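You operate a simulated robot arm through the tools that you are given. There is no shell and no other tool.

You are at the controls of a simulated robot arm. One attempt, no reset.

TASK
Pull the cord up to the purple slider at 50 and clamp it.
Fine: open the clamp and set the purple slider to 50 first, pull with the orange slider, close the clamp; then the blue clip goes on the ledge by the clamp. The brake stays on.

It is judged by the outcome, as a careful person would: the job done as asked, and still so three seconds after it is handed in. It fails if anything else is knocked over, pushed out of place, dropped, spilled or broken.

THE ROBOT
A 6-joint arm with a fingered hand, fixed in place. Base frame: the origin is at the foot of the arm, x ahead of it, y to its left, z up; the work surface is at about z = 81.2. Readings come in cm, degrees, newtons and seconds.
With the tool pointing down near the work surface it reaches from about 32 to 80 cm from the base axis. Its first joint turns from -115.0 to 115.0 degrees. Payload 4 kg.
Tool frame: the origin (TCP) lies between the finger pads and is the grasp point; the fingertips stand 2.6 cm ahead of it; z points along the fingers, y is the line along which they close. The gripper opens to 16.4 cm. The gripper's body begins 7.3 cm behind the TCP. The gripper is a hand of 5 fingers: y runs from the thumb to the fingers, the wrist lies at [0, 0, -23.9] in the tool frame, and closing takes about 1.5 s.
Orientation is that of the tool frame in the base frame, as [roll, pitch, yaw] about the fixed x, y, z axes, in that order (R = Rz(yaw) Ry(pitch) Rx(roll)). With the fingers straight down and closing along the base's y, the tool's x points along the base's -x, its y along +y and its z along -z.

THE INTERFACE
- The arm moves only by the tool jog_arm. Its argument "steps" is a list of rows, each a list of 6 numbers: the shift along the tool's x, y, z in units of 200 mm (1.0 is 200 mm), then the turn, a rotation vector about the tool's x, y, z in units of 45 degrees (1.0 is 45 degrees). In form: [[dx, dy, dz, wx, wy, wz], ...]. A call has 1 to 20 rows; each row is the pose to reach, as a shift and turn from the pose commanded when the call began, along the tool's axes at that moment. "fingers" is the opening, from 0 (shut) to 1 (fully open), set as the call begins (left out, the last holds). A call with a number of a shift or a turn outside -1 to 1 is refused whole. A row lasts 0.2 s, in which the tool goes at most 5 cm and 8.6 degrees; a call with a longer step from one row to the next is refused whole, and so is a gripper value outside its range. A pose out of reach is approached as far as the arm can. The call stops where the force on the tool passes 90 N (or 10 N more than at its start, if that is more) or the arm is blocked; 0.2 s more then pass. The fingers move at their own pace (about 4.5 cm/s each) and stop on an object; they squeeze with about 21 N. The grip force told is the motor's: it shows also when the fingers shut on nothing. Time passes only in rows, and 0.2 s behind the last, so rows that repeat a pose let the fingers close. It gives the time, the measured TCP pose, the force on the tool (base axes), the opening and the grip force at its end, in the units of the frame above (readings bear some noise), with the torque about the TCP (base axes, N m) and any sound that the robot's microphone picked up, and new pictures: "pictures" is both (left out), scene, wrist or none.
- Cameras (640 x 400 px; columns grow to the right, rows downward): "scene" is fixed at [42.02, 49.58, 154.03]; the picture's right is [-0.95, -0.31, 0.00], its down [-0.28, 0.85, -0.45] and it looks along [0.14, -0.42, -0.90] (base axes); focal length 243 px, centre (320, 200). "wrist" rides on the gripper at [5.1, -7, -9.3] in the tool frame; the picture's right is [0.81, 0.59, 0.00], its down [-0.43, 0.59, -0.68] and it looks along [-0.40, 0.55, 0.74] (tool axes); focal length 270 px, centre (320, 200). There is no depth. A picture from a camera that has moved, and an enlarged one, comes with that camera's place and axes in the base frame and with its lens. The place of the scene camera against the robot may be out by one fixed shift of up to 2.5 cm in any direction.
- move_column(by): slides the trunk up (or, below 0, down) by that many cm; the arm rides with it, the base frame stays. It gives what a move gives, with no picture.
- finger_targets(finger1, finger2, finger3, finger4, thumb_bend): sets how far each is bent, from 0 (flat) to 1 (curled in); at 0.3 the hand is open as for a grip, at 0.7 the pads meet at the TCP. One left out holds its place. A second passes; each finger stops where it meets its share of the squeeze, and holds until it gets a number again. A gripper value or a shape takes the hand back. It gives what a move gives, with no picture; readings hold the bend of each and the force on the fingers (four entries, about 0 where the hand has none), thumb and palm.
- set_grasp(shape): the hand has 5 fingers and takes this shape, open, in about a second: jaw (thumb against the fingers, like two jaws); tri (thumb and two fingers); tip (a fingertip pinch); poke (one finger out to press); point (the index stretched); flat (the hand flat); cup (the hand cupped); fist (a fist). The gripper value then closes the fingers along that shape, each until it touches; the sizes above hold for jaw. It gives what a move gives, with no picture.
- inspect(camera, box): a new picture of the part [left, top, right, bottom] of that camera's present view, enlarged. The clock stands still meanwhile.
- close_job(): hands the job in; it is judged then, once.

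Places have to be worked out from the pictures, the camera data and where the tool is seen. Open the gripper and draw the arm clear of the work before you hand the job in, unless the task says otherwise.

The tools are called after "Call:" by a JSON object that holds its "name" and its "arguments". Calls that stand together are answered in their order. jog_arm: Moves the arm, as the interface text tells. Its arguments: {"type":"object","properties":{"steps":{"type":"array"},"fingers":{"type":"number"},"pictures":{"type":"string","enum":["both","scene","wrist","none"]}},"required":["steps"]} The other tools are called the same way: move_column (by) slides the trunk up or down; set_grasp (shape) gives the hand a shape; finger_targets (finger1, finger2, finger3, finger4, thumb_bend) moves the fingers one by one; inspect (camera, box) takes an enlarged picture of a part of a camera's view; close_job () hands the job in.

At the start:

```text
time: 0.0
position: [59.3, 7.57, 113.74]
tool_rot: [179.9, 0.0, -180.0]
wrist_force: [0.4, 0.3, -0.1]
torque: [0.0, 0.0, -0.01]
width: 16.43
grip_force: 0.0
shape: jaw
bend: [0.3, 0.3, 0.3, 0.3, 0.3]
finger forces: [0.1, 0.0, 0.0, 0.1, 0.0, 0.0]
trunk travel left (down, up): [-80.0, 19.0]
```

scene: 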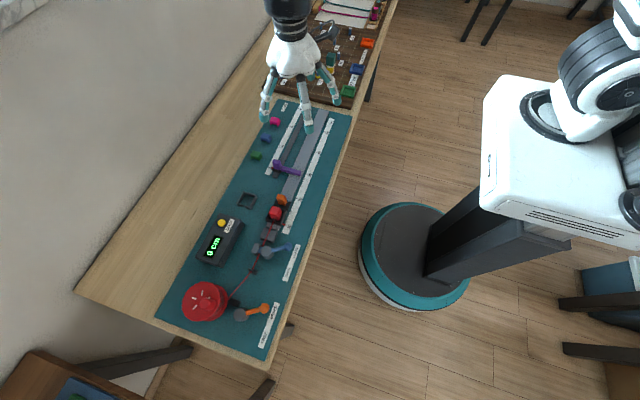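
wrist: 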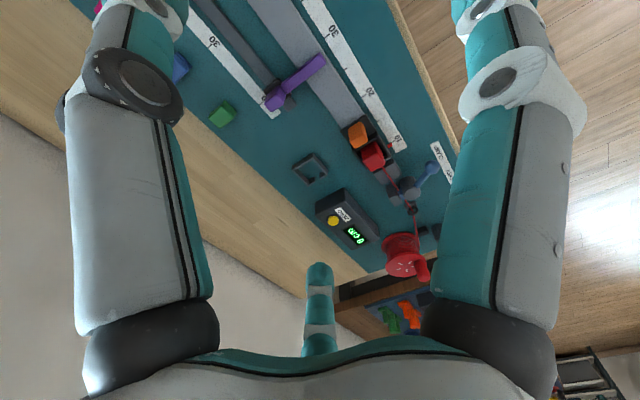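

I see a bench with a teal board holding rulers, a purple slider, an orange slider, a clamp with blue lever, a red reel and an orange lever (the brake). I'll enlarge the scene view to read the details.

Call:
{"name": "inspect", "arguments": {"camera": "scene", "box": [240, 90, 360, 165]}}

Call:
{"name": "inspect", "arguments": {"camera": "scene", "box": [230, 150, 350, 225]}}

Call:
{"name": "inspect", "arguments": {"camera": "scene", "box": [180, 200, 340, 300]}}

Call:
{"name": "inspect", "arguments": {"camera": "scene", "box": [150, 260, 310, 360]}}

Call:
{"name": "inspect", "arguments": {"camera": "scene", "box": [250, 0, 410, 100]}}

Call:
{"name": "inspect", "arguments": {"camera": "wrist", "box": [160, 0, 480, 200]}}

Call:
{"name": "inspect", "arguments": {"camera": "wrist", "box": [260, 100, 500, 250]}}

```text
5.33 times, centred on (300, 128) of scene
camera zoom: at [42.02, 49.58, 154.03], right [-0.95, -0.31, 0.0], down [-0.28, 0.85, -0.45], along [0.14, -0.42, -0.9], focal length 1297 px, centre (427, 587)
```

zoom: 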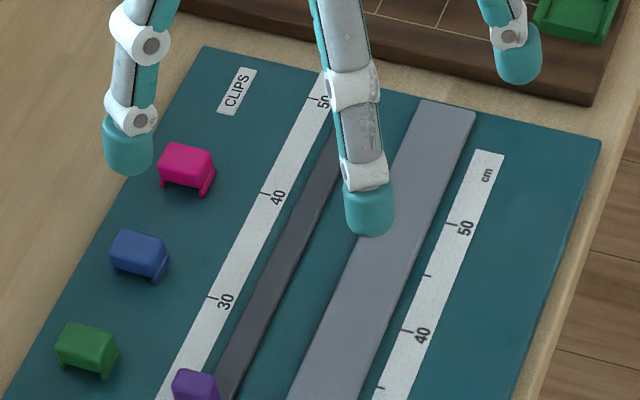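

```text
5.33 times, centred on (290, 188) of scene
camera zoom: at [42.02, 49.58, 154.03], right [-0.95, -0.31, 0.0], down [-0.28, 0.85, -0.45], along [0.14, -0.42, -0.9], focal length 1297 px, centre (480, 267)
```

zoom: 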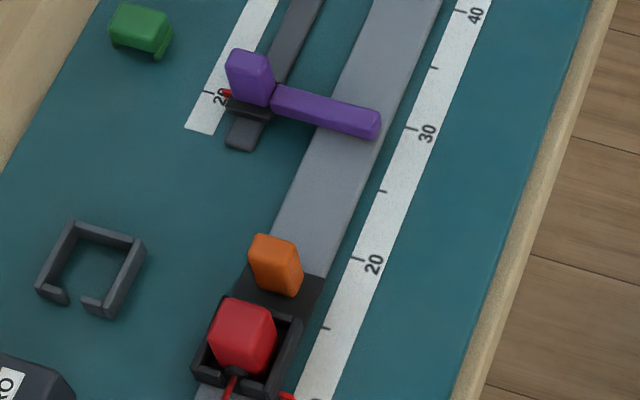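

```text
4.00 times, centred on (260, 250) of scene
camera zoom: at [42.02, 49.58, 154.03], right [-0.95, -0.31, 0.0], down [-0.28, 0.85, -0.45], along [0.14, -0.42, -0.9], focal length 973 px, centre (560, 0)
```

zoom: 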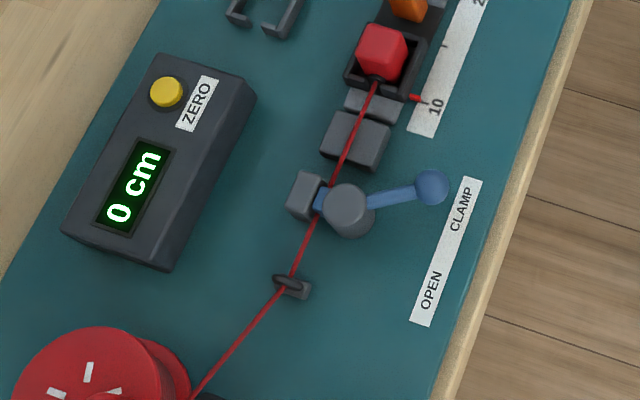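

```text
4.00 times, centred on (230, 310) of scene
camera zoom: at [42.02, 49.58, 154.03], right [-0.95, -0.31, 0.0], down [-0.28, 0.85, -0.45], along [0.14, -0.42, -0.9], focal length 973 px, centre (680, -240)
```

zoom: 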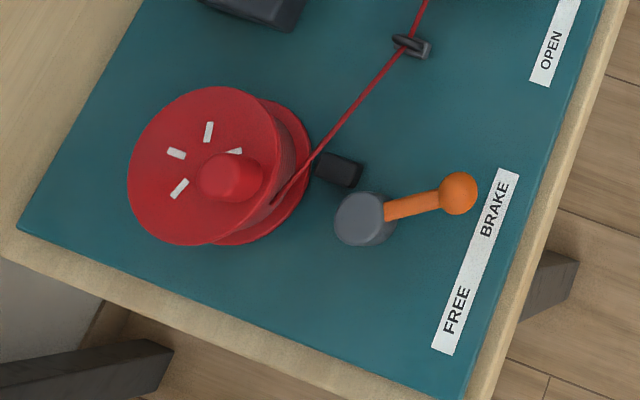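

```text
4.00 times, centred on (330, 50) of scene
camera zoom: at [42.02, 49.58, 154.03], right [-0.95, -0.31, 0.0], down [-0.28, 0.85, -0.45], along [0.14, -0.42, -0.9], focal length 973 px, centre (280, 800)
```

zoom: 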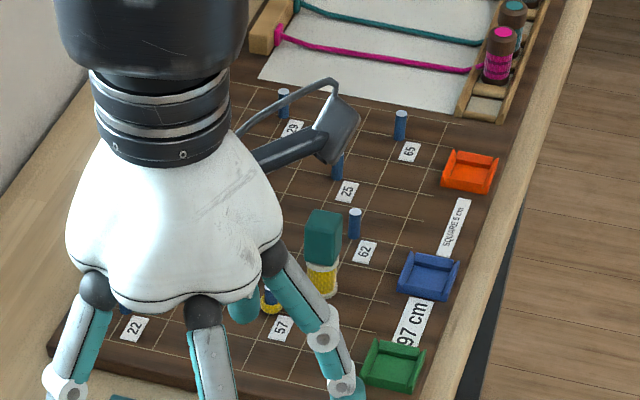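

```text
2.00 times, centred on (320, 100) of wrist
camera zoom: at [54.29, 0.58, 123.03], right [-0.81, 0.59, 0.0], down [0.43, 0.59, 0.68], along [0.4, 0.55, -0.74], focal length 541 px, centre (320, 400)
```

zoom: 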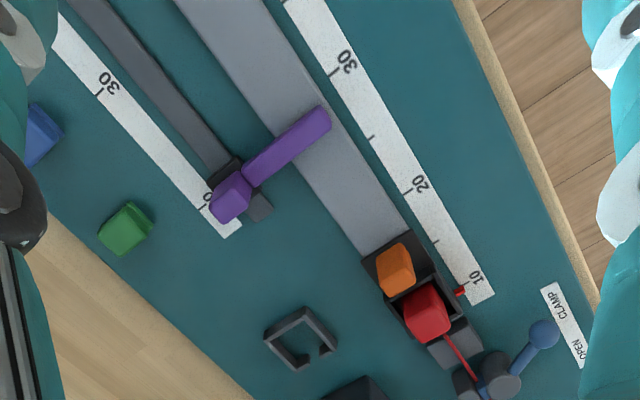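

```text
2.67 times, centred on (380, 175) of wrist
camera zoom: at [54.29, 0.58, 123.03], right [-0.81, 0.59, 0.0], down [0.43, 0.59, 0.68], along [0.4, 0.55, -0.74], focal length 721 px, centre (160, 267)
```

zoom: 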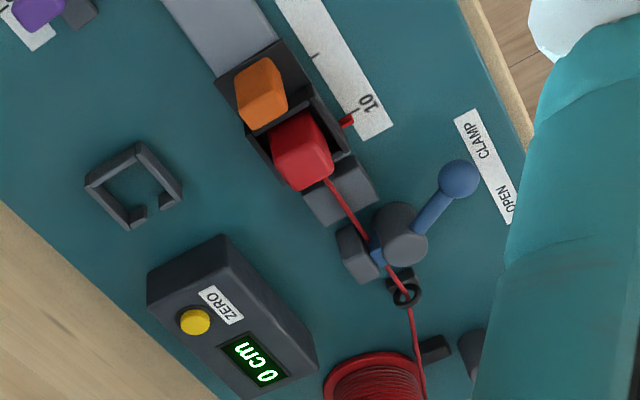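

The rough wrist-camera estimates put the clamp lever ball at about (55, 33), the orange knob at (62, 21), the purple knob at (69, 9.5) and the blue clip at (77, -1), with both scales rising toward -y. I'll look more closely at the hand and the blue-clip and ledge area before moving.

Call:
{"name": "inspect", "arguments": {"camera": "scene", "box": [240, 0, 368, 140]}}

Call:
{"name": "inspect", "arguments": {"camera": "scene", "box": [240, 200, 304, 280]}}

Call:
{"name": "inspect", "arguments": {"camera": "scene", "box": [240, 100, 300, 175]}}

Call:
{"name": "inspect", "arguments": {"camera": "wrist", "box": [330, 110, 458, 190]}}

Call:
{"name": "inspect", "arguments": {"camera": "wrist", "box": [360, 140, 456, 200]}}

Call:
{"name": "inspect", "arguments": {"camera": "wrist", "box": [160, 20, 288, 140]}}

```text
2.86 times, centred on (304, 70) of scene
camera zoom: at [42.02, 49.58, 154.03], right [-0.95, -0.31, 0.0], down [-0.28, 0.85, -0.45], along [0.14, -0.42, -0.9], focal length 695 px, centre (366, 571)
```

zoom: 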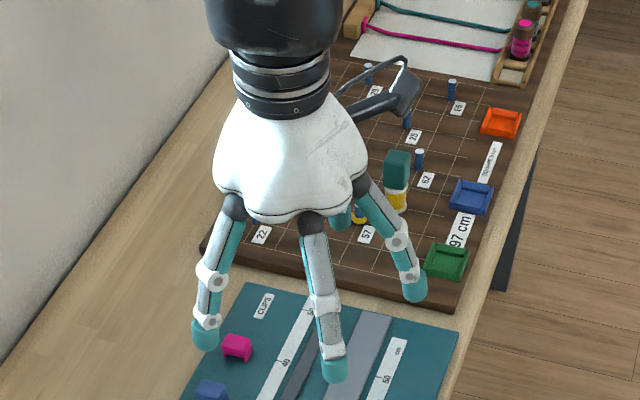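

```text
5.00 times, centred on (272, 240) of scene
camera zoom: at [42.02, 49.58, 154.03], right [-0.95, -0.31, 0.0], down [-0.28, 0.85, -0.45], along [0.14, -0.42, -0.9], focal length 1216 px, centre (560, 0)
```

zoom: 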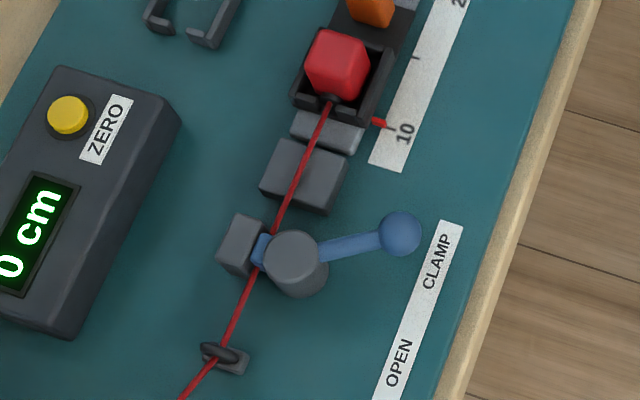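

```text
5.33 times, centred on (270, 138) of scene
camera zoom: at [42.02, 49.58, 154.03], right [-0.95, -0.31, 0.0], down [-0.28, 0.85, -0.45], along [0.14, -0.42, -0.9], focal length 1297 px, centre (587, 533)
```

zoom: 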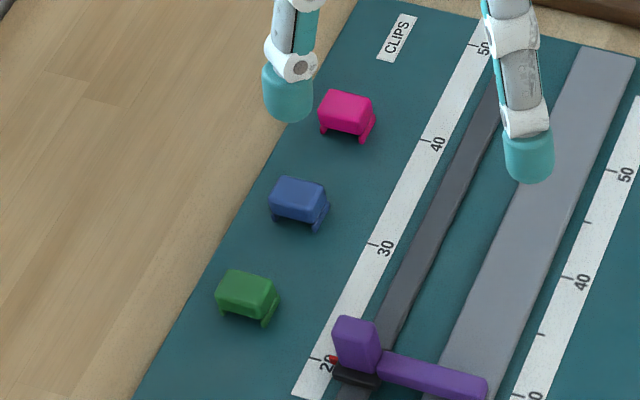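

```text
5.00 times, centred on (394, 150) of wrist
camera zoom: at [54.29, 0.58, 123.03], right [-0.81, 0.59, 0.0], down [0.43, 0.59, 0.68], along [0.4, 0.55, -0.74], focal length 1351 px, centre (-50, 450)
```

zoom: 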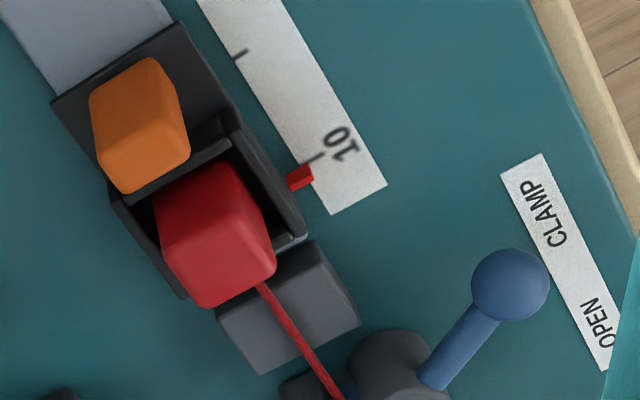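

```text
6.67 times, centred on (408, 170) of wrist
camera zoom: at [54.29, 0.58, 123.03], right [-0.81, 0.59, 0.0], down [0.43, 0.59, 0.68], along [0.4, 0.55, -0.74], focal length 1802 px, centre (-267, 400)
```

zoom: 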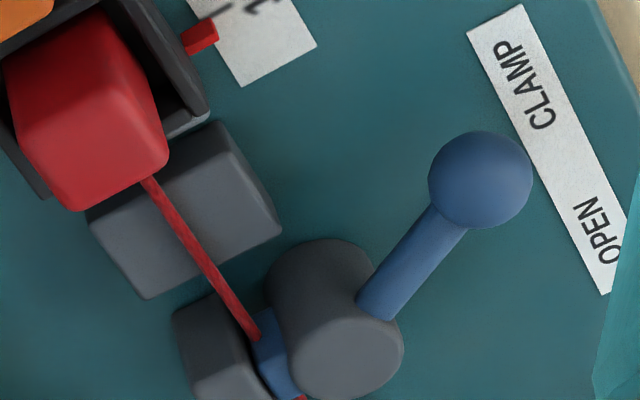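

```text
3.33 times, centred on (224, 80) of wrist
camera zoom: at [54.29, 0.58, 123.03], right [-0.81, 0.59, 0.0], down [0.43, 0.59, 0.68], along [0.4, 0.55, -0.74], focal length 901 px, centre (640, 600)
```

zoom: 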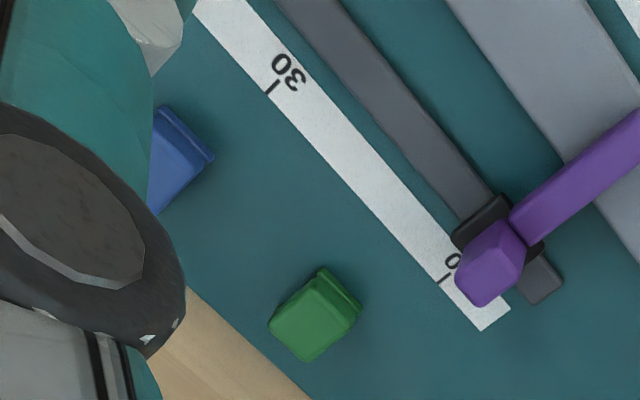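

The clips are small inverted-U saddles, and the ledge looks like the grey block under the cord between the tray and the clamp, at about (61.7, 31.6). I'll try the "poke" shape in free air to see where the pressing finger sits.

Call:
{"name": "set_grasp", "arguments": {"shape": "poke"}}

Call:
{"name": "inspect", "arguments": {"camera": "scene", "box": [240, 0, 400, 140]}}

Call:
{"name": "inspect", "arguments": {"camera": "wrist", "box": [0, 0, 640, 400]}}

```text
time: 0.9
position: [59.18, 7.66, 113.58]
tool_rot: [-180.0, -0.1, -180.0]
wrist_force: [-0.1, 0.0, 0.8]
torque: [0.02, 0.0, 0.0]
width: 0.0
grip_force: 0.0
shape: poke
bend: [1.0, 1.0, 1.0, 1.0, 0.83]
finger forces: [0.0, 0.0, 0.0, 0.0, 0.0, 0.0]
trunk travel left (down, up): [-80.0, 19.0]
```

```text
2.86 times, centred on (320, 70) of scene
camera zoom: at [42.02, 49.58, 154.03], right [-0.95, -0.31, 0.0], down [-0.28, 0.85, -0.45], along [0.14, -0.42, -0.9], focal length 695 px, centre (320, 571)
```

zoom: 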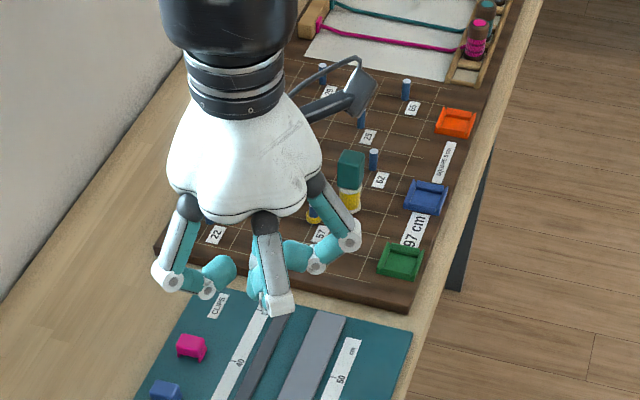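

```text
1.00 times, centred on (320, 200) of wrist (not enlarged: the box is as wide or as high as the picture)
camera zoom: at [54.29, 0.58, 123.03], right [-0.81, 0.59, 0.0], down [0.43, 0.59, 0.68], along [0.4, 0.55, -0.74], focal length 270 px, centre (320, 200)
```

zoom: 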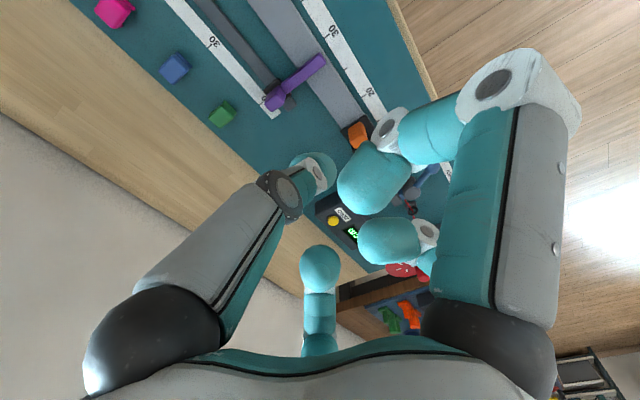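

In "poke" the fingers read as all curled, with none clearly extended. I'll try "point", which stretches the index, and look at both views.

Call:
{"name": "set_grasp", "arguments": {"shape": "point"}}

Call:
{"name": "inspect", "arguments": {"camera": "scene", "box": [240, 0, 400, 140]}}

Call:
{"name": "inspect", "arguments": {"camera": "wrist", "box": [0, 0, 640, 400]}}

```text
time: 1.8
position: [59.19, 7.46, 113.68]
tool_rot: [179.9, 0.0, 180.0]
wrist_force: [0.2, -0.3, -0.5]
torque: [0.01, -0.03, 0.0]
width: 15.81
grip_force: 0.0
shape: point
bend: [0.7, 1.0, 1.0, 1.0, 0.72]
finger forces: [0.1, 0.0, 0.0, 0.0, 0.1, 0.0]
trunk travel left (down, up): [-80.0, 19.0]
```

```text
2.86 times, centred on (320, 70) of scene
camera zoom: at [42.02, 49.58, 154.03], right [-0.95, -0.31, 0.0], down [-0.28, 0.85, -0.45], along [0.14, -0.42, -0.9], focal length 695 px, centre (320, 571)
```

zoom: 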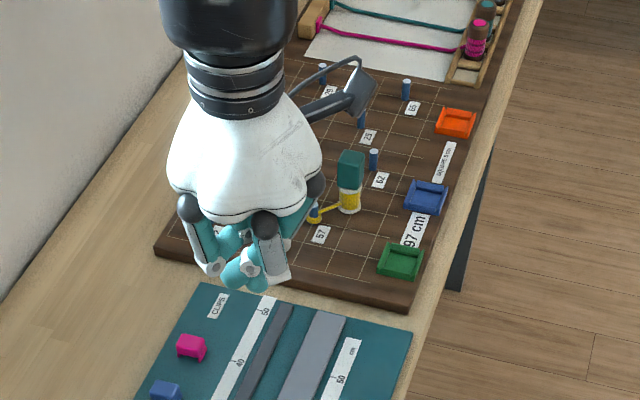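

```text
1.00 times, centred on (320, 200) of wrist (not enlarged: the box is as wide or as high as the picture)
camera zoom: at [54.29, 0.58, 123.03], right [-0.81, 0.59, 0.0], down [0.43, 0.59, 0.68], along [0.4, 0.55, -0.74], focal length 270 px, centre (320, 200)
```

zoom: 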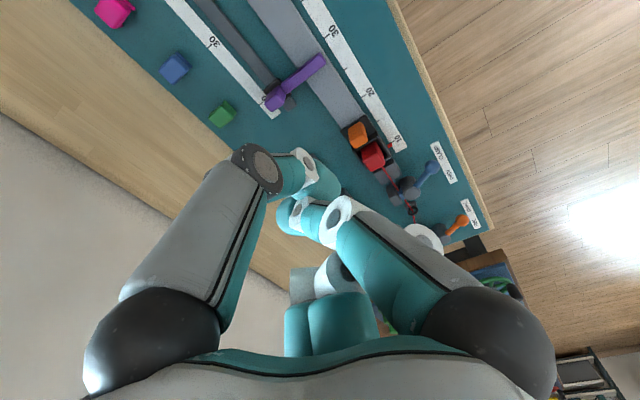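

The fingers are still moving toward the shape (index at 0.7, dropping), so I'll let a second pass with the arm held still.

Call:
{"name": "jog_arm", "arguments": {"steps": [[0, 0, 0, 0, 0, 0], [0, 0, 0, 0, 0, 0], [0, 0, 0, 0, 0, 0], [0, 0, 0, 0, 0, 0], [0, 0, 0, 0, 0, 0], [0, 0, 0, 0, 0, 0]], "pictures": "both"}}

Call:
{"name": "inspect", "arguments": {"camera": "scene", "box": [240, 0, 400, 140]}}

```text
time: 3.2
position: [59.35, 7.61, 113.61]
tool_rot: [179.9, 0.1, -180.0]
wrist_force: [0.4, -0.7, 0.7]
torque: [0.01, -0.02, 0.01]
width: 15.78
grip_force: 0.0
shape: point
bend: [0.7, 1.0, 1.0, 1.0, 0.72]
finger forces: [0.0, 0.0, 0.0, 0.0, 0.0, 0.0]
trunk travel left (down, up): [-80.0, 19.0]
camera wrist: at [54.29, 0.58, 123.03], right [-0.81, 0.59, 0.0], down [0.43, 0.59, 0.68], along [0.4, 0.55, -0.74], focal length 270 px, centre (320, 200)
```

scene: 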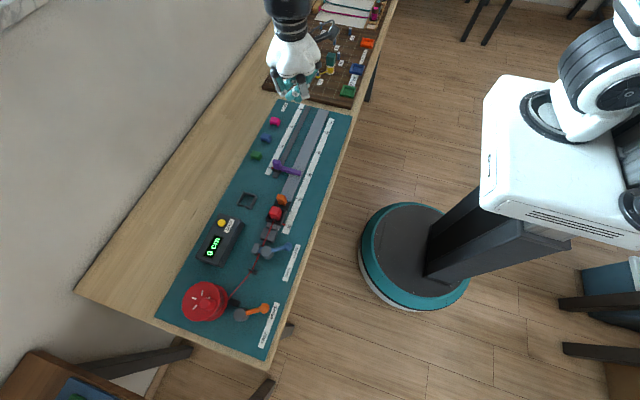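
wrist: 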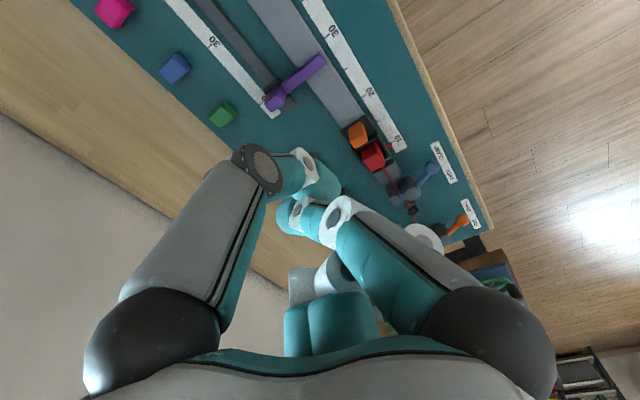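

```text
2.86 times, centred on (320, 70) of scene
camera zoom: at [42.02, 49.58, 154.03], right [-0.95, -0.31, 0.0], down [-0.28, 0.85, -0.45], along [0.14, -0.42, -0.9], focal length 695 px, centre (320, 571)
```

zoom: 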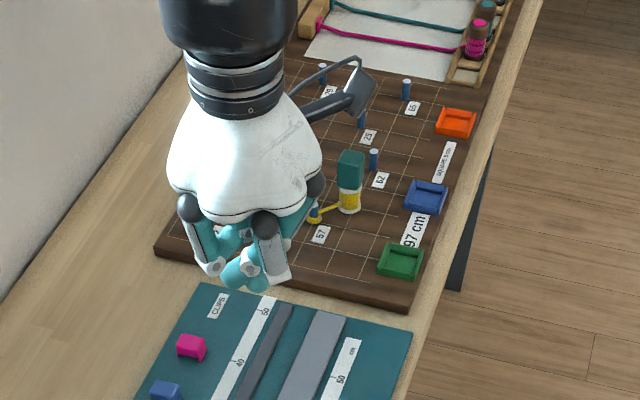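

"Point" leaves the index curled at 0.7, so it isn't useful for pushing. I'll try the "tip" pinch, open and then shut, because a closed pinch at the TCP could serve as a slim pusher.

Call:
{"name": "set_grasp", "arguments": {"shape": "tip"}}

Call:
{"name": "jog_arm", "arguments": {"steps": [[0, 0, 0, 0, 0, 0], [0, 0, 0, 0, 0, 0], [0, 0, 0, 0, 0, 0], [0, 0, 0, 0, 0, 0]], "pictures": "wrist"}}

Call:
{"name": "inspect", "arguments": {"camera": "scene", "box": [240, 0, 400, 140]}}

Call:
{"name": "jog_arm", "arguments": {"steps": [[0, 0, 0, 0, 0, 0], [0, 0, 0, 0, 0, 0], [0, 0, 0, 0, 0, 0], [0, 0, 0, 0, 0, 0], [0, 0, 0, 0, 0, 0], [0, 0, 0, 0, 0, 0], [0, 0, 0, 0, 0, 0], [0, 0, 0, 0, 0, 0]], "fingers": 0, "pictures": "wrist"}}

Call:
{"name": "inspect", "arguments": {"camera": "scene", "box": [240, 0, 400, 140]}}

```text
time: 4.1
position: [59.36, 7.44, 113.7]
tool_rot: [179.9, 0.1, 180.0]
wrist_force: [-0.5, 0.5, 0.8]
torque: [-0.01, 0.02, 0.0]
width: 16.37
grip_force: 0.1
shape: tip
bend: [0.14, 0.3, 0.3, 0.14, 0.3]
finger forces: [0.1, 0.0, 0.0, 0.1, 0.0, 0.1]
trunk travel left (down, up): [-80.0, 19.0]
```

```text
time: 5.1
position: [59.33, 7.52, 113.72]
tool_rot: [180.0, 0.0, -180.0]
wrist_force: [0.3, 0.0, -0.7]
torque: [0.0, 0.01, -0.02]
width: 16.38
grip_force: 0.1
shape: tip
bend: [0.14, 0.3, 0.3, 0.14, 0.3]
finger forces: [0.1, 0.0, 0.0, 0.0, 0.0, 0.1]
trunk travel left (down, up): [-80.0, 19.0]
camera wrist: at [54.29, 0.58, 123.03], right [-0.81, 0.59, 0.0], down [0.43, 0.59, 0.68], along [0.4, 0.55, -0.74], focal length 270 px, centre (320, 200)
```

wrist: 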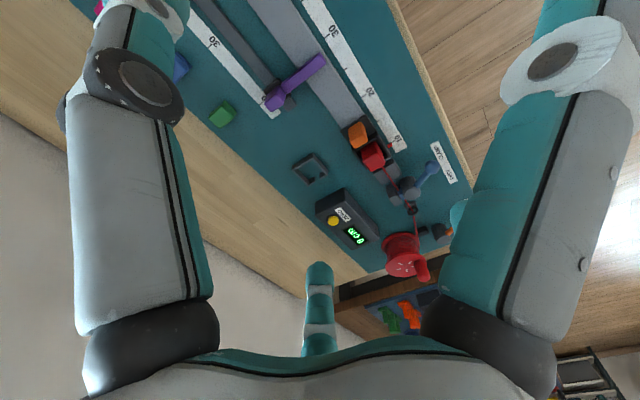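

```text
2.86 times, centred on (320, 70) of scene
camera zoom: at [42.02, 49.58, 154.03], right [-0.95, -0.31, 0.0], down [-0.28, 0.85, -0.45], along [0.14, -0.42, -0.9], focal length 695 px, centre (320, 571)
```

zoom: 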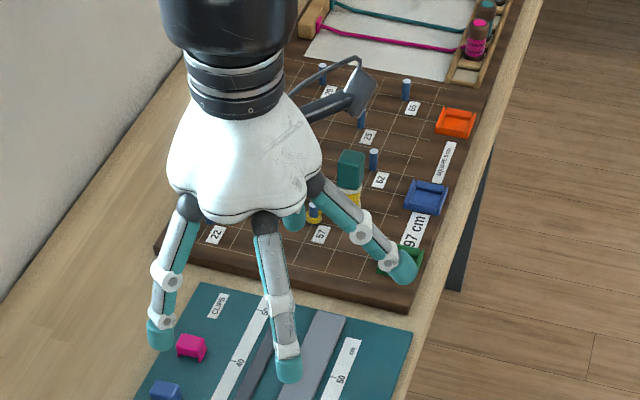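

```text
time: 6.9
position: [59.44, 7.57, 113.68]
tool_rot: [180.0, 0.0, 180.0]
wrist_force: [0.2, -0.2, -0.6]
torque: [0.02, 0.04, 0.02]
width: 0.34
grip_force: 0.0
shape: tip
bend: [0.14, 0.68, 0.68, 0.14, 0.7]
finger forces: [0.1, 0.1, 0.0, 0.0, 0.0, 0.1]
trunk travel left (down, up): [-80.0, 19.0]
camera wrist: at [54.29, 0.58, 123.03], right [-0.81, 0.59, 0.0], down [0.43, 0.59, 0.68], along [0.4, 0.55, -0.74], focal length 270 px, centre (320, 200)
```

wrist: 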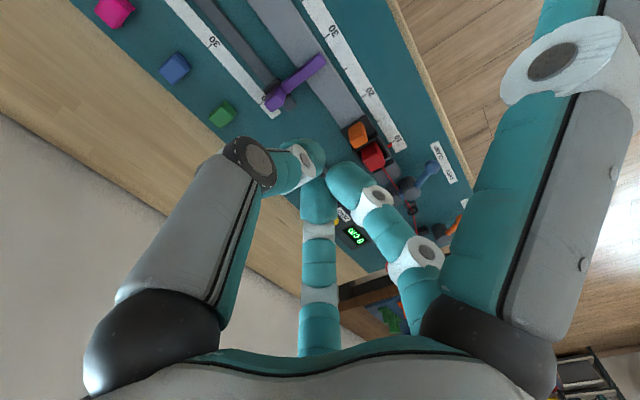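

```text
2.86 times, centred on (320, 70) of scene
camera zoom: at [42.02, 49.58, 154.03], right [-0.95, -0.31, 0.0], down [-0.28, 0.85, -0.45], along [0.14, -0.42, -0.9], focal length 695 px, centre (320, 571)
```

zoom: 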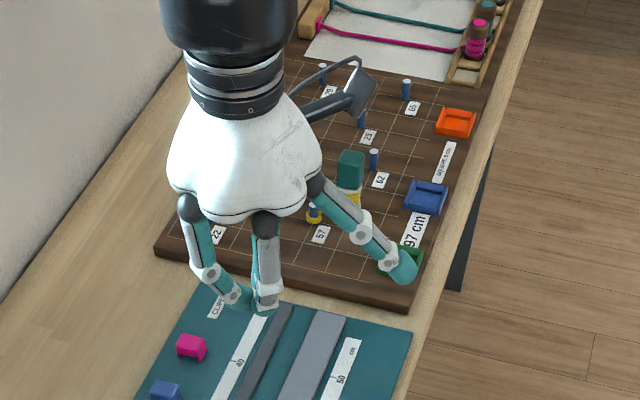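

In the closed "tip" shape the thumb and two fingers meet at the TCP while fingers 1 and 4 stay stretched and stick out. I'll check "jaw" fully shut as a possibly more compact pusher.

Call:
{"name": "set_grasp", "arguments": {"shape": "jaw"}}

Call:
{"name": "jog_arm", "arguments": {"steps": [[0, 0, 0, 0, 0, 0], [0, 0, 0, 0, 0, 0], [0, 0, 0, 0, 0, 0], [0, 0, 0, 0, 0, 0], [0, 0, 0, 0, 0, 0], [0, 0, 0, 0, 0, 0], [0, 0, 0, 0, 0, 0], [0, 0, 0, 0, 0, 0]], "fingers": 0, "pictures": "wrist"}}

Call:
{"name": "inspect", "arguments": {"camera": "scene", "box": [240, 0, 400, 140]}}

```text
time: 7.8
position: [59.28, 7.52, 113.64]
tool_rot: [-180.0, 0.0, -180.0]
wrist_force: [0.1, 0.0, -0.3]
torque: [0.01, -0.02, -0.01]
width: 16.39
grip_force: 0.0
shape: jaw
bend: [0.3, 0.3, 0.3, 0.3, 0.3]
finger forces: [0.1, 0.1, 0.0, 0.0, 0.0, 0.0]
trunk travel left (down, up): [-80.0, 19.0]
```

```text
time: 9.6
position: [59.34, 7.63, 113.74]
tool_rot: [180.0, 0.0, 179.9]
wrist_force: [-0.4, 0.8, -0.1]
torque: [-0.01, 0.0, 0.0]
width: 0.36
grip_force: 0.0
shape: jaw
bend: [0.67, 0.67, 0.67, 0.67, 0.7]
finger forces: [0.0, 0.0, 0.1, 0.0, 0.1, 0.1]
trunk travel left (down, up): [-80.0, 19.0]
camera wrist: at [54.29, 0.58, 123.03], right [-0.81, 0.59, 0.0], down [0.43, 0.59, 0.68], along [0.4, 0.55, -0.74], focal length 270 px, centre (320, 200)
```

wrist: 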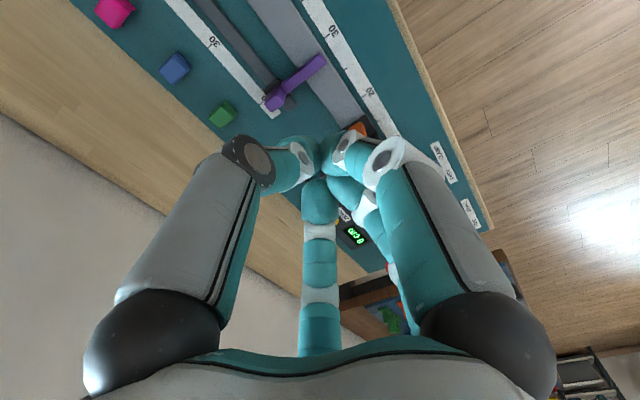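

```text
2.86 times, centred on (320, 70) of scene
camera zoom: at [42.02, 49.58, 154.03], right [-0.95, -0.31, 0.0], down [-0.28, 0.85, -0.45], along [0.14, -0.42, -0.9], focal length 695 px, centre (320, 571)
```

zoom: 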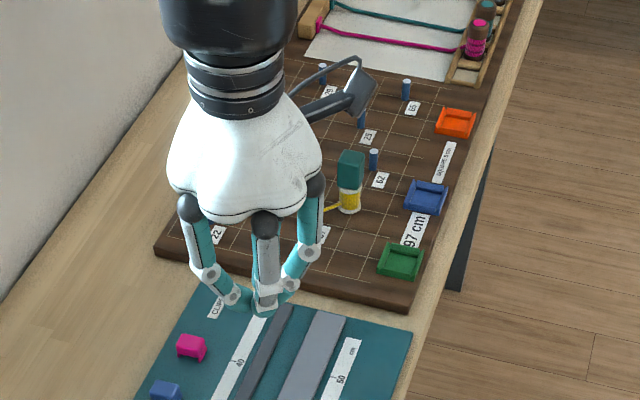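

The shut jaw makes a compact cluster of tips at the TCP, which will do as a pusher. I'll move the closed hand in free air toward the clamp area, TCP about (48, 20, 106), so the wrist camera can look down on the clamp and carriage.

Call:
{"name": "jog_arm", "arguments": {"steps": [[0.113, 0.121, 0.08, 0, 0, 0], [0.226, 0.242, 0.16, 0, 0, 0], [0.339, 0.363, 0.24, 0, 0, 0], [0.452, 0.484, 0.32, 0, 0, 0], [0.565, 0.605, 0.4, 0, 0, 0], [0.565, 0.605, 0.4, 0, 0, 0]], "pictures": "both"}}

Call:
{"name": "inspect", "arguments": {"camera": "wrist", "box": [200, 60, 440, 210]}}

Call:
{"name": "inspect", "arguments": {"camera": "wrist", "box": [240, 0, 480, 150]}}

```text
time: 11.0
position: [47.98, 19.72, 105.63]
tool_rot: [180.0, 0.0, 179.9]
wrist_force: [0.6, 0.9, -1.2]
torque: [0.01, -0.01, 0.03]
width: 0.02
grip_force: 20.9
shape: jaw
bend: [0.7, 0.7, 0.7, 0.7, 0.7]
finger forces: [0.1, 0.1, 0.1, 0.1, 0.1, 0.1]
trunk travel left (down, up): [-80.0, 19.0]
camera wrist: at [42.91, 12.75, 115.0], right [-0.81, 0.59, 0.0], down [0.43, 0.59, 0.68], along [0.4, 0.55, -0.74], focal length 270 px, centre (320, 200)
```

scene: 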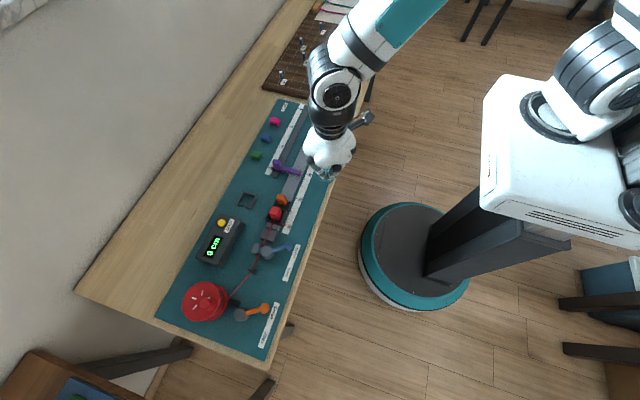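
wrist: 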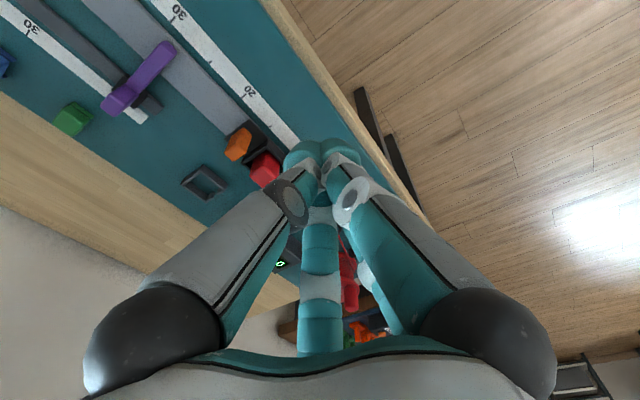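

```text
2.67 times, centred on (320, 135) of wrist
camera zoom: at [42.91, 12.75, 115.0], right [-0.81, 0.59, 0.0], down [0.43, 0.59, 0.68], along [0.4, 0.55, -0.74], focal length 721 px, centre (320, 373)
```

zoom: 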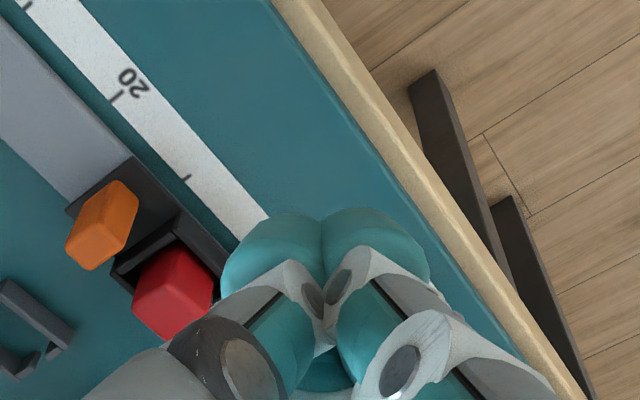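

```text
2.67 times, centred on (360, 75) of wrist
camera zoom: at [42.91, 12.75, 115.0], right [-0.81, 0.59, 0.0], down [0.43, 0.59, 0.68], along [0.4, 0.55, -0.74], focal length 721 px, centre (213, 533)
```

zoom: 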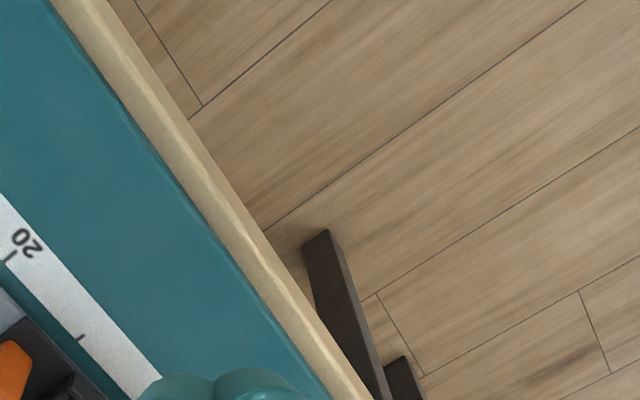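

Triangulating from two wrist views gives the orange knob at (62.0, 21.2, 85), the red block at (62, 26.2), the lever ball at about (54.7, 34.4, 84.5) and its pivot at about (60, 37.8). The right scale reads about 38 − y. I'll bring the closed hand to the -y side of the lever ball, still above everything, and check.

Call:
{"name": "jog_arm", "arguments": {"steps": [[-0.062, 0.096, 0.1, 0, 0, 0], [-0.124, 0.192, 0.2, 0, 0, 0], [-0.186, 0.288, 0.35, 0, 0, 0], [-0.248, 0.384, 0.5, 0, 0, 0], [-0.31, 0.48, 0.65, 0, 0, 0], [-0.31, 0.48, 0.65, 0, 0, 0]], "pictures": "both"}}

Call:
{"name": "inspect", "arguments": {"camera": "scene", "box": [240, 190, 336, 270]}}

Call:
{"name": "inspect", "arguments": {"camera": "wrist", "box": [200, 60, 440, 260]}}

```text
time: 12.4
position: [54.07, 29.42, 92.7]
tool_rot: [180.0, 0.1, 180.0]
wrist_force: [-0.8, -1.4, -0.1]
torque: [0.03, -0.03, -0.02]
width: 0.0
grip_force: 21.0
shape: jaw
bend: [0.7, 0.7, 0.7, 0.7, 0.7]
finger forces: [0.0, 0.0, 0.1, 0.0, 0.0, 0.1]
trunk travel left (down, up): [-80.0, 19.0]
camera wrist: at [49.08, 22.36, 102.1], right [-0.81, 0.59, 0.0], down [0.43, 0.59, 0.68], along [0.4, 0.55, -0.74], focal length 270 px, centre (320, 200)
```

scene: 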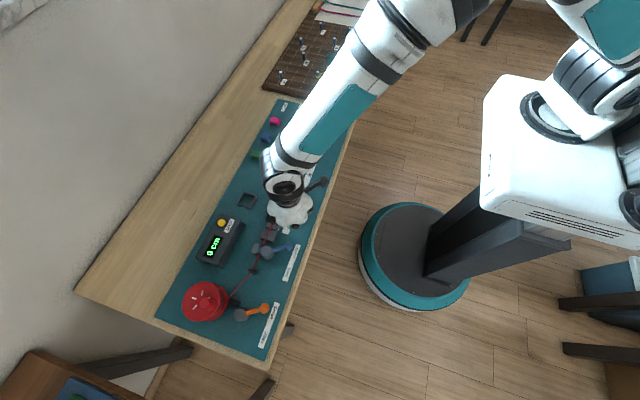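
wrist: 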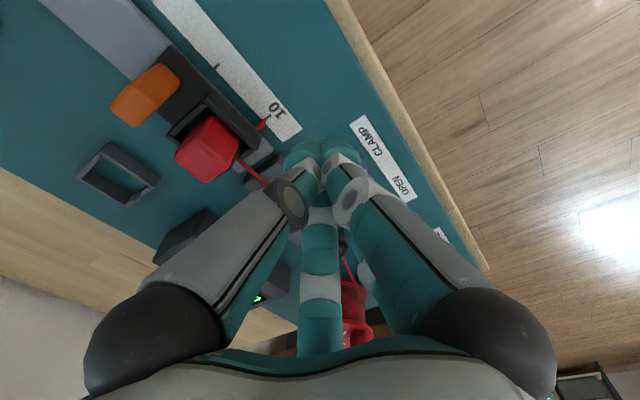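

```text
5.00 times, centred on (288, 230) of scene
camera zoom: at [42.02, 49.58, 154.03], right [-0.95, -0.31, 0.0], down [-0.28, 0.85, -0.45], along [0.14, -0.42, -0.9], focal length 1216 px, centre (480, 50)
```

zoom: 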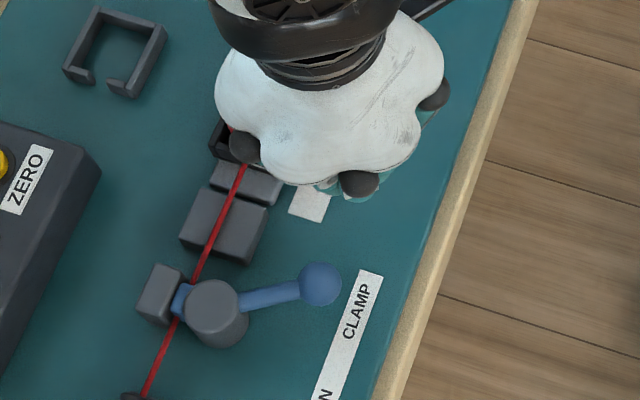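

```text
2.00 times, centred on (320, 160) of wrist
camera zoom: at [49.08, 22.36, 102.1], right [-0.81, 0.59, 0.0], down [0.43, 0.59, 0.68], along [0.4, 0.55, -0.74], focal length 541 px, centre (320, 280)
```

zoom: 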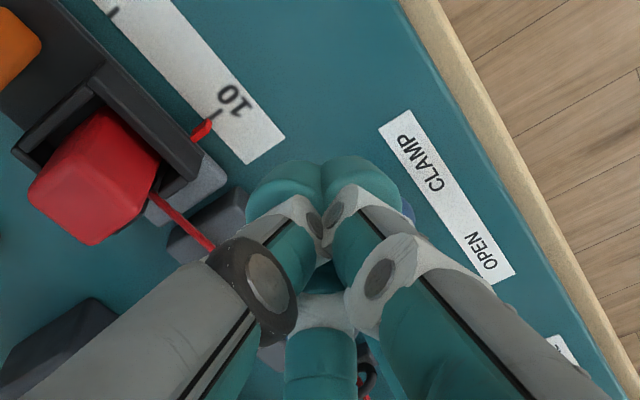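

The labels check out: CLAMP is at y≈34.7, OPEN at y≈40.8, with the ball just ahead of the fingers in +y. I'll lower the closed tips to ball height beside it.

Call:
{"name": "jog_arm", "arguments": {"steps": [[0, 0, 0.1, 0, 0, 0], [0, 0, 0.2, 0, 0, 0], [0, 0, 0.28, 0, 0, 0], [0, 0, 0.325, 0, 0, 0], [0, 0, 0.325, 0, 0, 0]], "pictures": "both"}}

Call:
{"name": "inspect", "arguments": {"camera": "scene", "box": [240, 190, 336, 270]}}

Call:
{"name": "inspect", "arguments": {"camera": "wrist", "box": [200, 60, 440, 260]}}

```text
time: 13.6
position: [54.2, 29.37, 85.98]
tool_rot: [179.9, 0.0, -180.0]
wrist_force: [0.9, -1.0, -0.5]
torque: [0.03, -0.03, 0.01]
width: 0.0
grip_force: 20.7
shape: jaw
bend: [0.7, 0.7, 0.7, 0.7, 0.7]
finger forces: [0.0, 0.1, 0.0, 0.0, 0.1, 0.0]
trunk travel left (down, up): [-80.0, 19.0]
camera wrist: at [49.19, 22.32, 95.5], right [-0.81, 0.59, 0.0], down [0.43, 0.59, 0.68], along [0.4, 0.55, -0.74], focal length 270 px, centre (320, 200)
```

scene: 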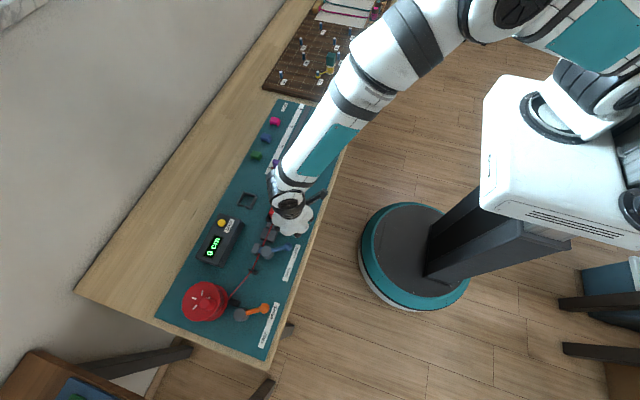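
wrist: 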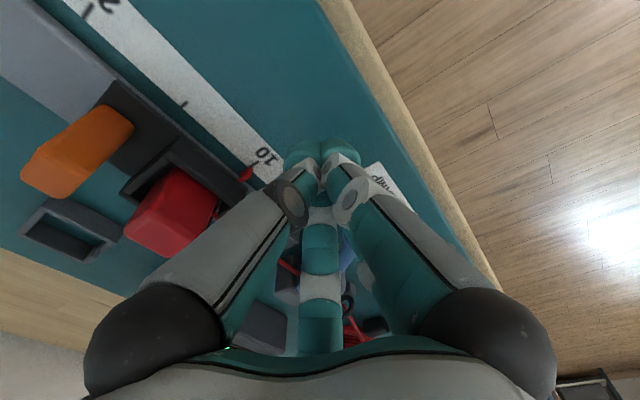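

```text
5.00 times, centred on (288, 230) of scene
camera zoom: at [42.02, 49.58, 154.03], right [-0.95, -0.31, 0.0], down [-0.28, 0.85, -0.45], along [0.14, -0.42, -0.9], focal length 1216 px, centre (480, 50)
```

zoom: 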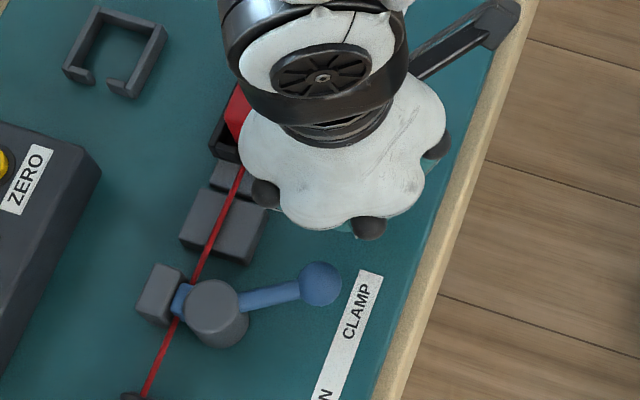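

```text
2.00 times, centred on (320, 160) of wrist
camera zoom: at [49.19, 22.32, 95.5], right [-0.81, 0.59, 0.0], down [0.43, 0.59, 0.68], along [0.4, 0.55, -0.74], focal length 541 px, centre (320, 280)
```

zoom: 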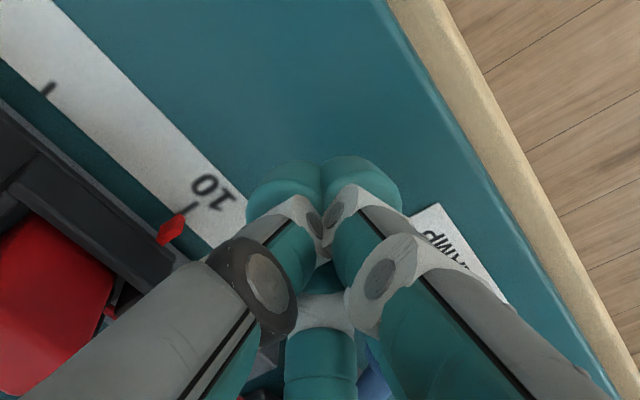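

The tips are down beside the ball with no contact. I'll push slowly in +y and watch force and sound.

Call:
{"name": "jog_arm", "arguments": {"steps": [[0, 0.05, 0, 0, 0, 0], [0, 0.1, 0, 0, 0, 0], [0, 0.13, 0, 0, 0, 0], [0, 0.16, 0, 0, 0, 0], [0, 0.19, 0, 0, 0, 0], [0, 0.22, 0, 0, 0, 0], [0, 0.25, 0, 0, 0, 0]], "pictures": "scene"}}

Call:
{"name": "inspect", "arguments": {"camera": "scene", "box": [240, 200, 336, 280]}}

```text
time: 15.2
position: [54.18, 34.38, 86.28]
tool_rot: [-179.9, -0.1, -180.0]
wrist_force: [-0.7, -0.7, -0.1]
torque: [-0.01, -0.01, 0.02]
width: 0.0
grip_force: 21.4
shape: jaw
bend: [0.7, 0.7, 0.7, 0.7, 0.7]
finger forces: [0.0, 0.0, 0.0, 0.0, 0.0, 0.1]
trunk travel left (down, up): [-80.0, 19.0]
```

scene: 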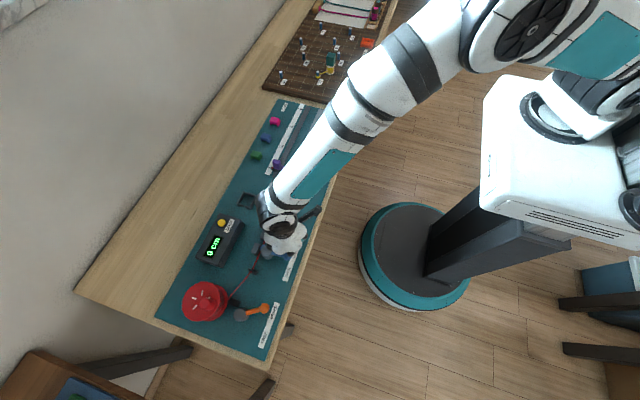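

```text
5.00 times, centred on (288, 240) of scene
camera zoom: at [42.02, 49.58, 154.03], right [-0.95, -0.31, 0.0], down [-0.28, 0.85, -0.45], along [0.14, -0.42, -0.9], focal length 1216 px, centre (480, 0)
```

zoom: 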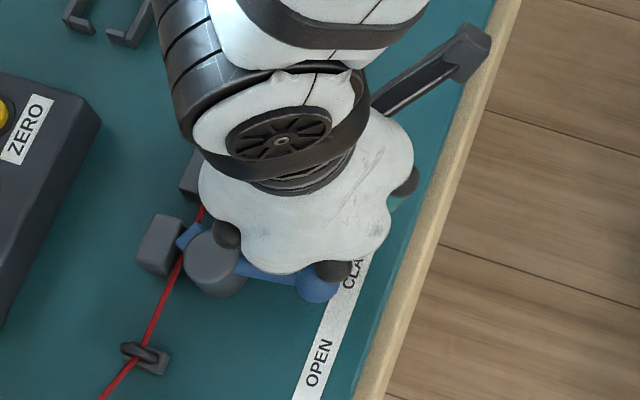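

The ball has swung to y≈37.5, about mid-way, with little resistance, and the TCP trails it by 3.1 cm. I'll push on toward OPEN at y≈41.2 in small rows.

Call:
{"name": "jog_arm", "arguments": {"steps": [[0, 0.025, 0, 0, 0, 0], [0, 0.05, 0, 0, 0, 0], [0, 0.075, 0, 0, 0, 0], [0, 0.1, 0, 0, 0, 0], [0, 0.125, 0, 0, 0, 0], [0, 0.15, 0, 0, 0, 0], [0, 0.17, 0, 0, 0, 0], [0, 0.185, 0, 0, 0, 0]], "pictures": "scene"}}

Call:
{"name": "inspect", "arguments": {"camera": "scene", "box": [240, 200, 336, 280]}}

```text
time: 17.0
position: [54.19, 38.02, 86.18]
tool_rot: [180.0, 0.0, 180.0]
wrist_force: [-0.2, -0.5, 1.3]
torque: [0.0, -0.03, 0.02]
width: 0.01
grip_force: 20.9
shape: jaw
bend: [0.7, 0.7, 0.7, 0.7, 0.7]
finger forces: [0.1, 0.1, 0.0, 0.0, 0.1, 0.1]
trunk travel left (down, up): [-80.0, 19.0]
```

scene: 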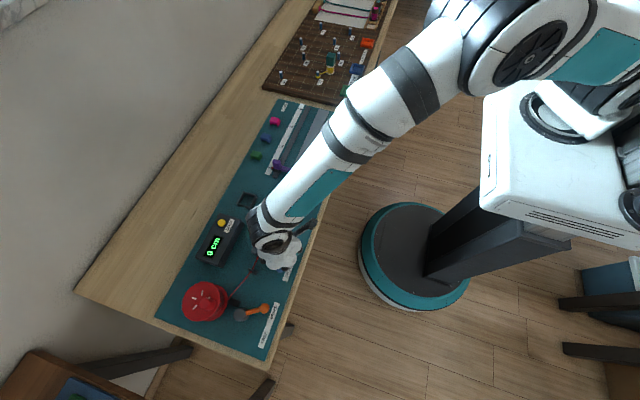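

```text
5.00 times, centred on (288, 240) of scene
camera zoom: at [42.02, 49.58, 154.03], right [-0.95, -0.31, 0.0], down [-0.28, 0.85, -0.45], along [0.14, -0.42, -0.9], focal length 1216 px, centre (480, 0)
```

zoom: 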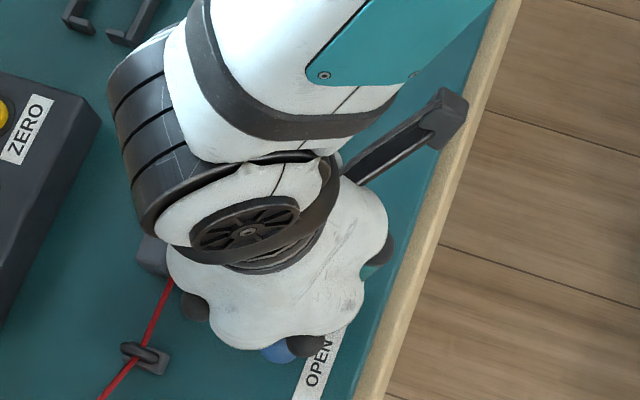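

The ball is now at about y≈41.4, roughly mirror-symmetric to CLAMP. I'll nudge a little farther in tiny rows to feel for the end stop.

Call:
{"name": "jog_arm", "arguments": {"steps": [[0, 0.012, 0, 0, 0, 0], [0, 0.024, 0, 0, 0, 0], [0, 0.036, 0, 0, 0, 0], [0, 0.036, 0, 0, 0, 0]], "pictures": "none"}}

Call:
{"name": "inspect", "arguments": {"camera": "scene", "box": [240, 200, 336, 280]}}

Call:
{"name": "inspect", "arguments": {"camera": "wrist", "box": [240, 100, 480, 300]}}

```text
time: 18.0
position: [54.18, 38.55, 86.17]
tool_rot: [-180.0, -0.2, -180.0]
wrist_force: [2.2, -13.0, 1.9]
torque: [-0.19, -0.04, -0.13]
width: 0.0
grip_force: 21.4
shape: jaw
bend: [0.7, 0.7, 0.7, 0.7, 0.7]
finger forces: [0.1, 0.0, 0.0, 0.1, 0.0, 0.1]
trunk travel left (down, up): [-80.0, 19.0]
```

```text
5.00 times, centred on (288, 240) of scene
camera zoom: at [42.02, 49.58, 154.03], right [-0.95, -0.31, 0.0], down [-0.28, 0.85, -0.45], along [0.14, -0.42, -0.9], focal length 1216 px, centre (480, 0)
```

zoom: 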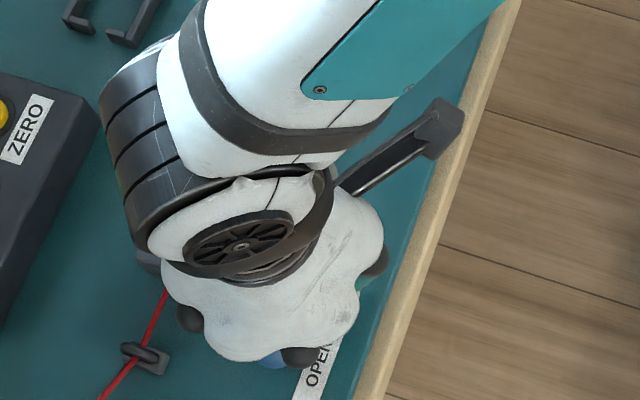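

```text
2.00 times, centred on (360, 200) of wrist
camera zoom: at [49.21, 31.59, 95.55], right [-0.81, 0.59, 0.0], down [0.43, 0.6, 0.68], along [0.4, 0.55, -0.74], focal length 541 px, centre (240, 200)
```

zoom: 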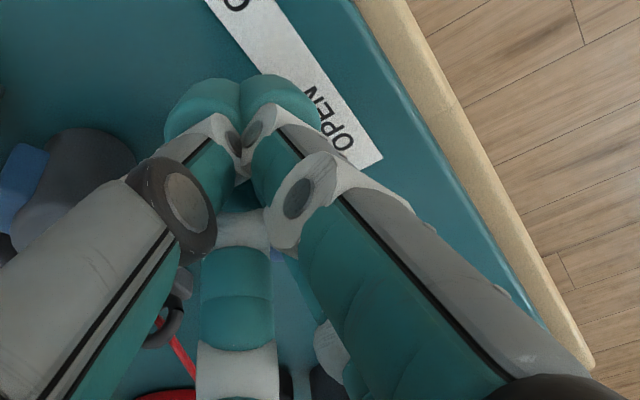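

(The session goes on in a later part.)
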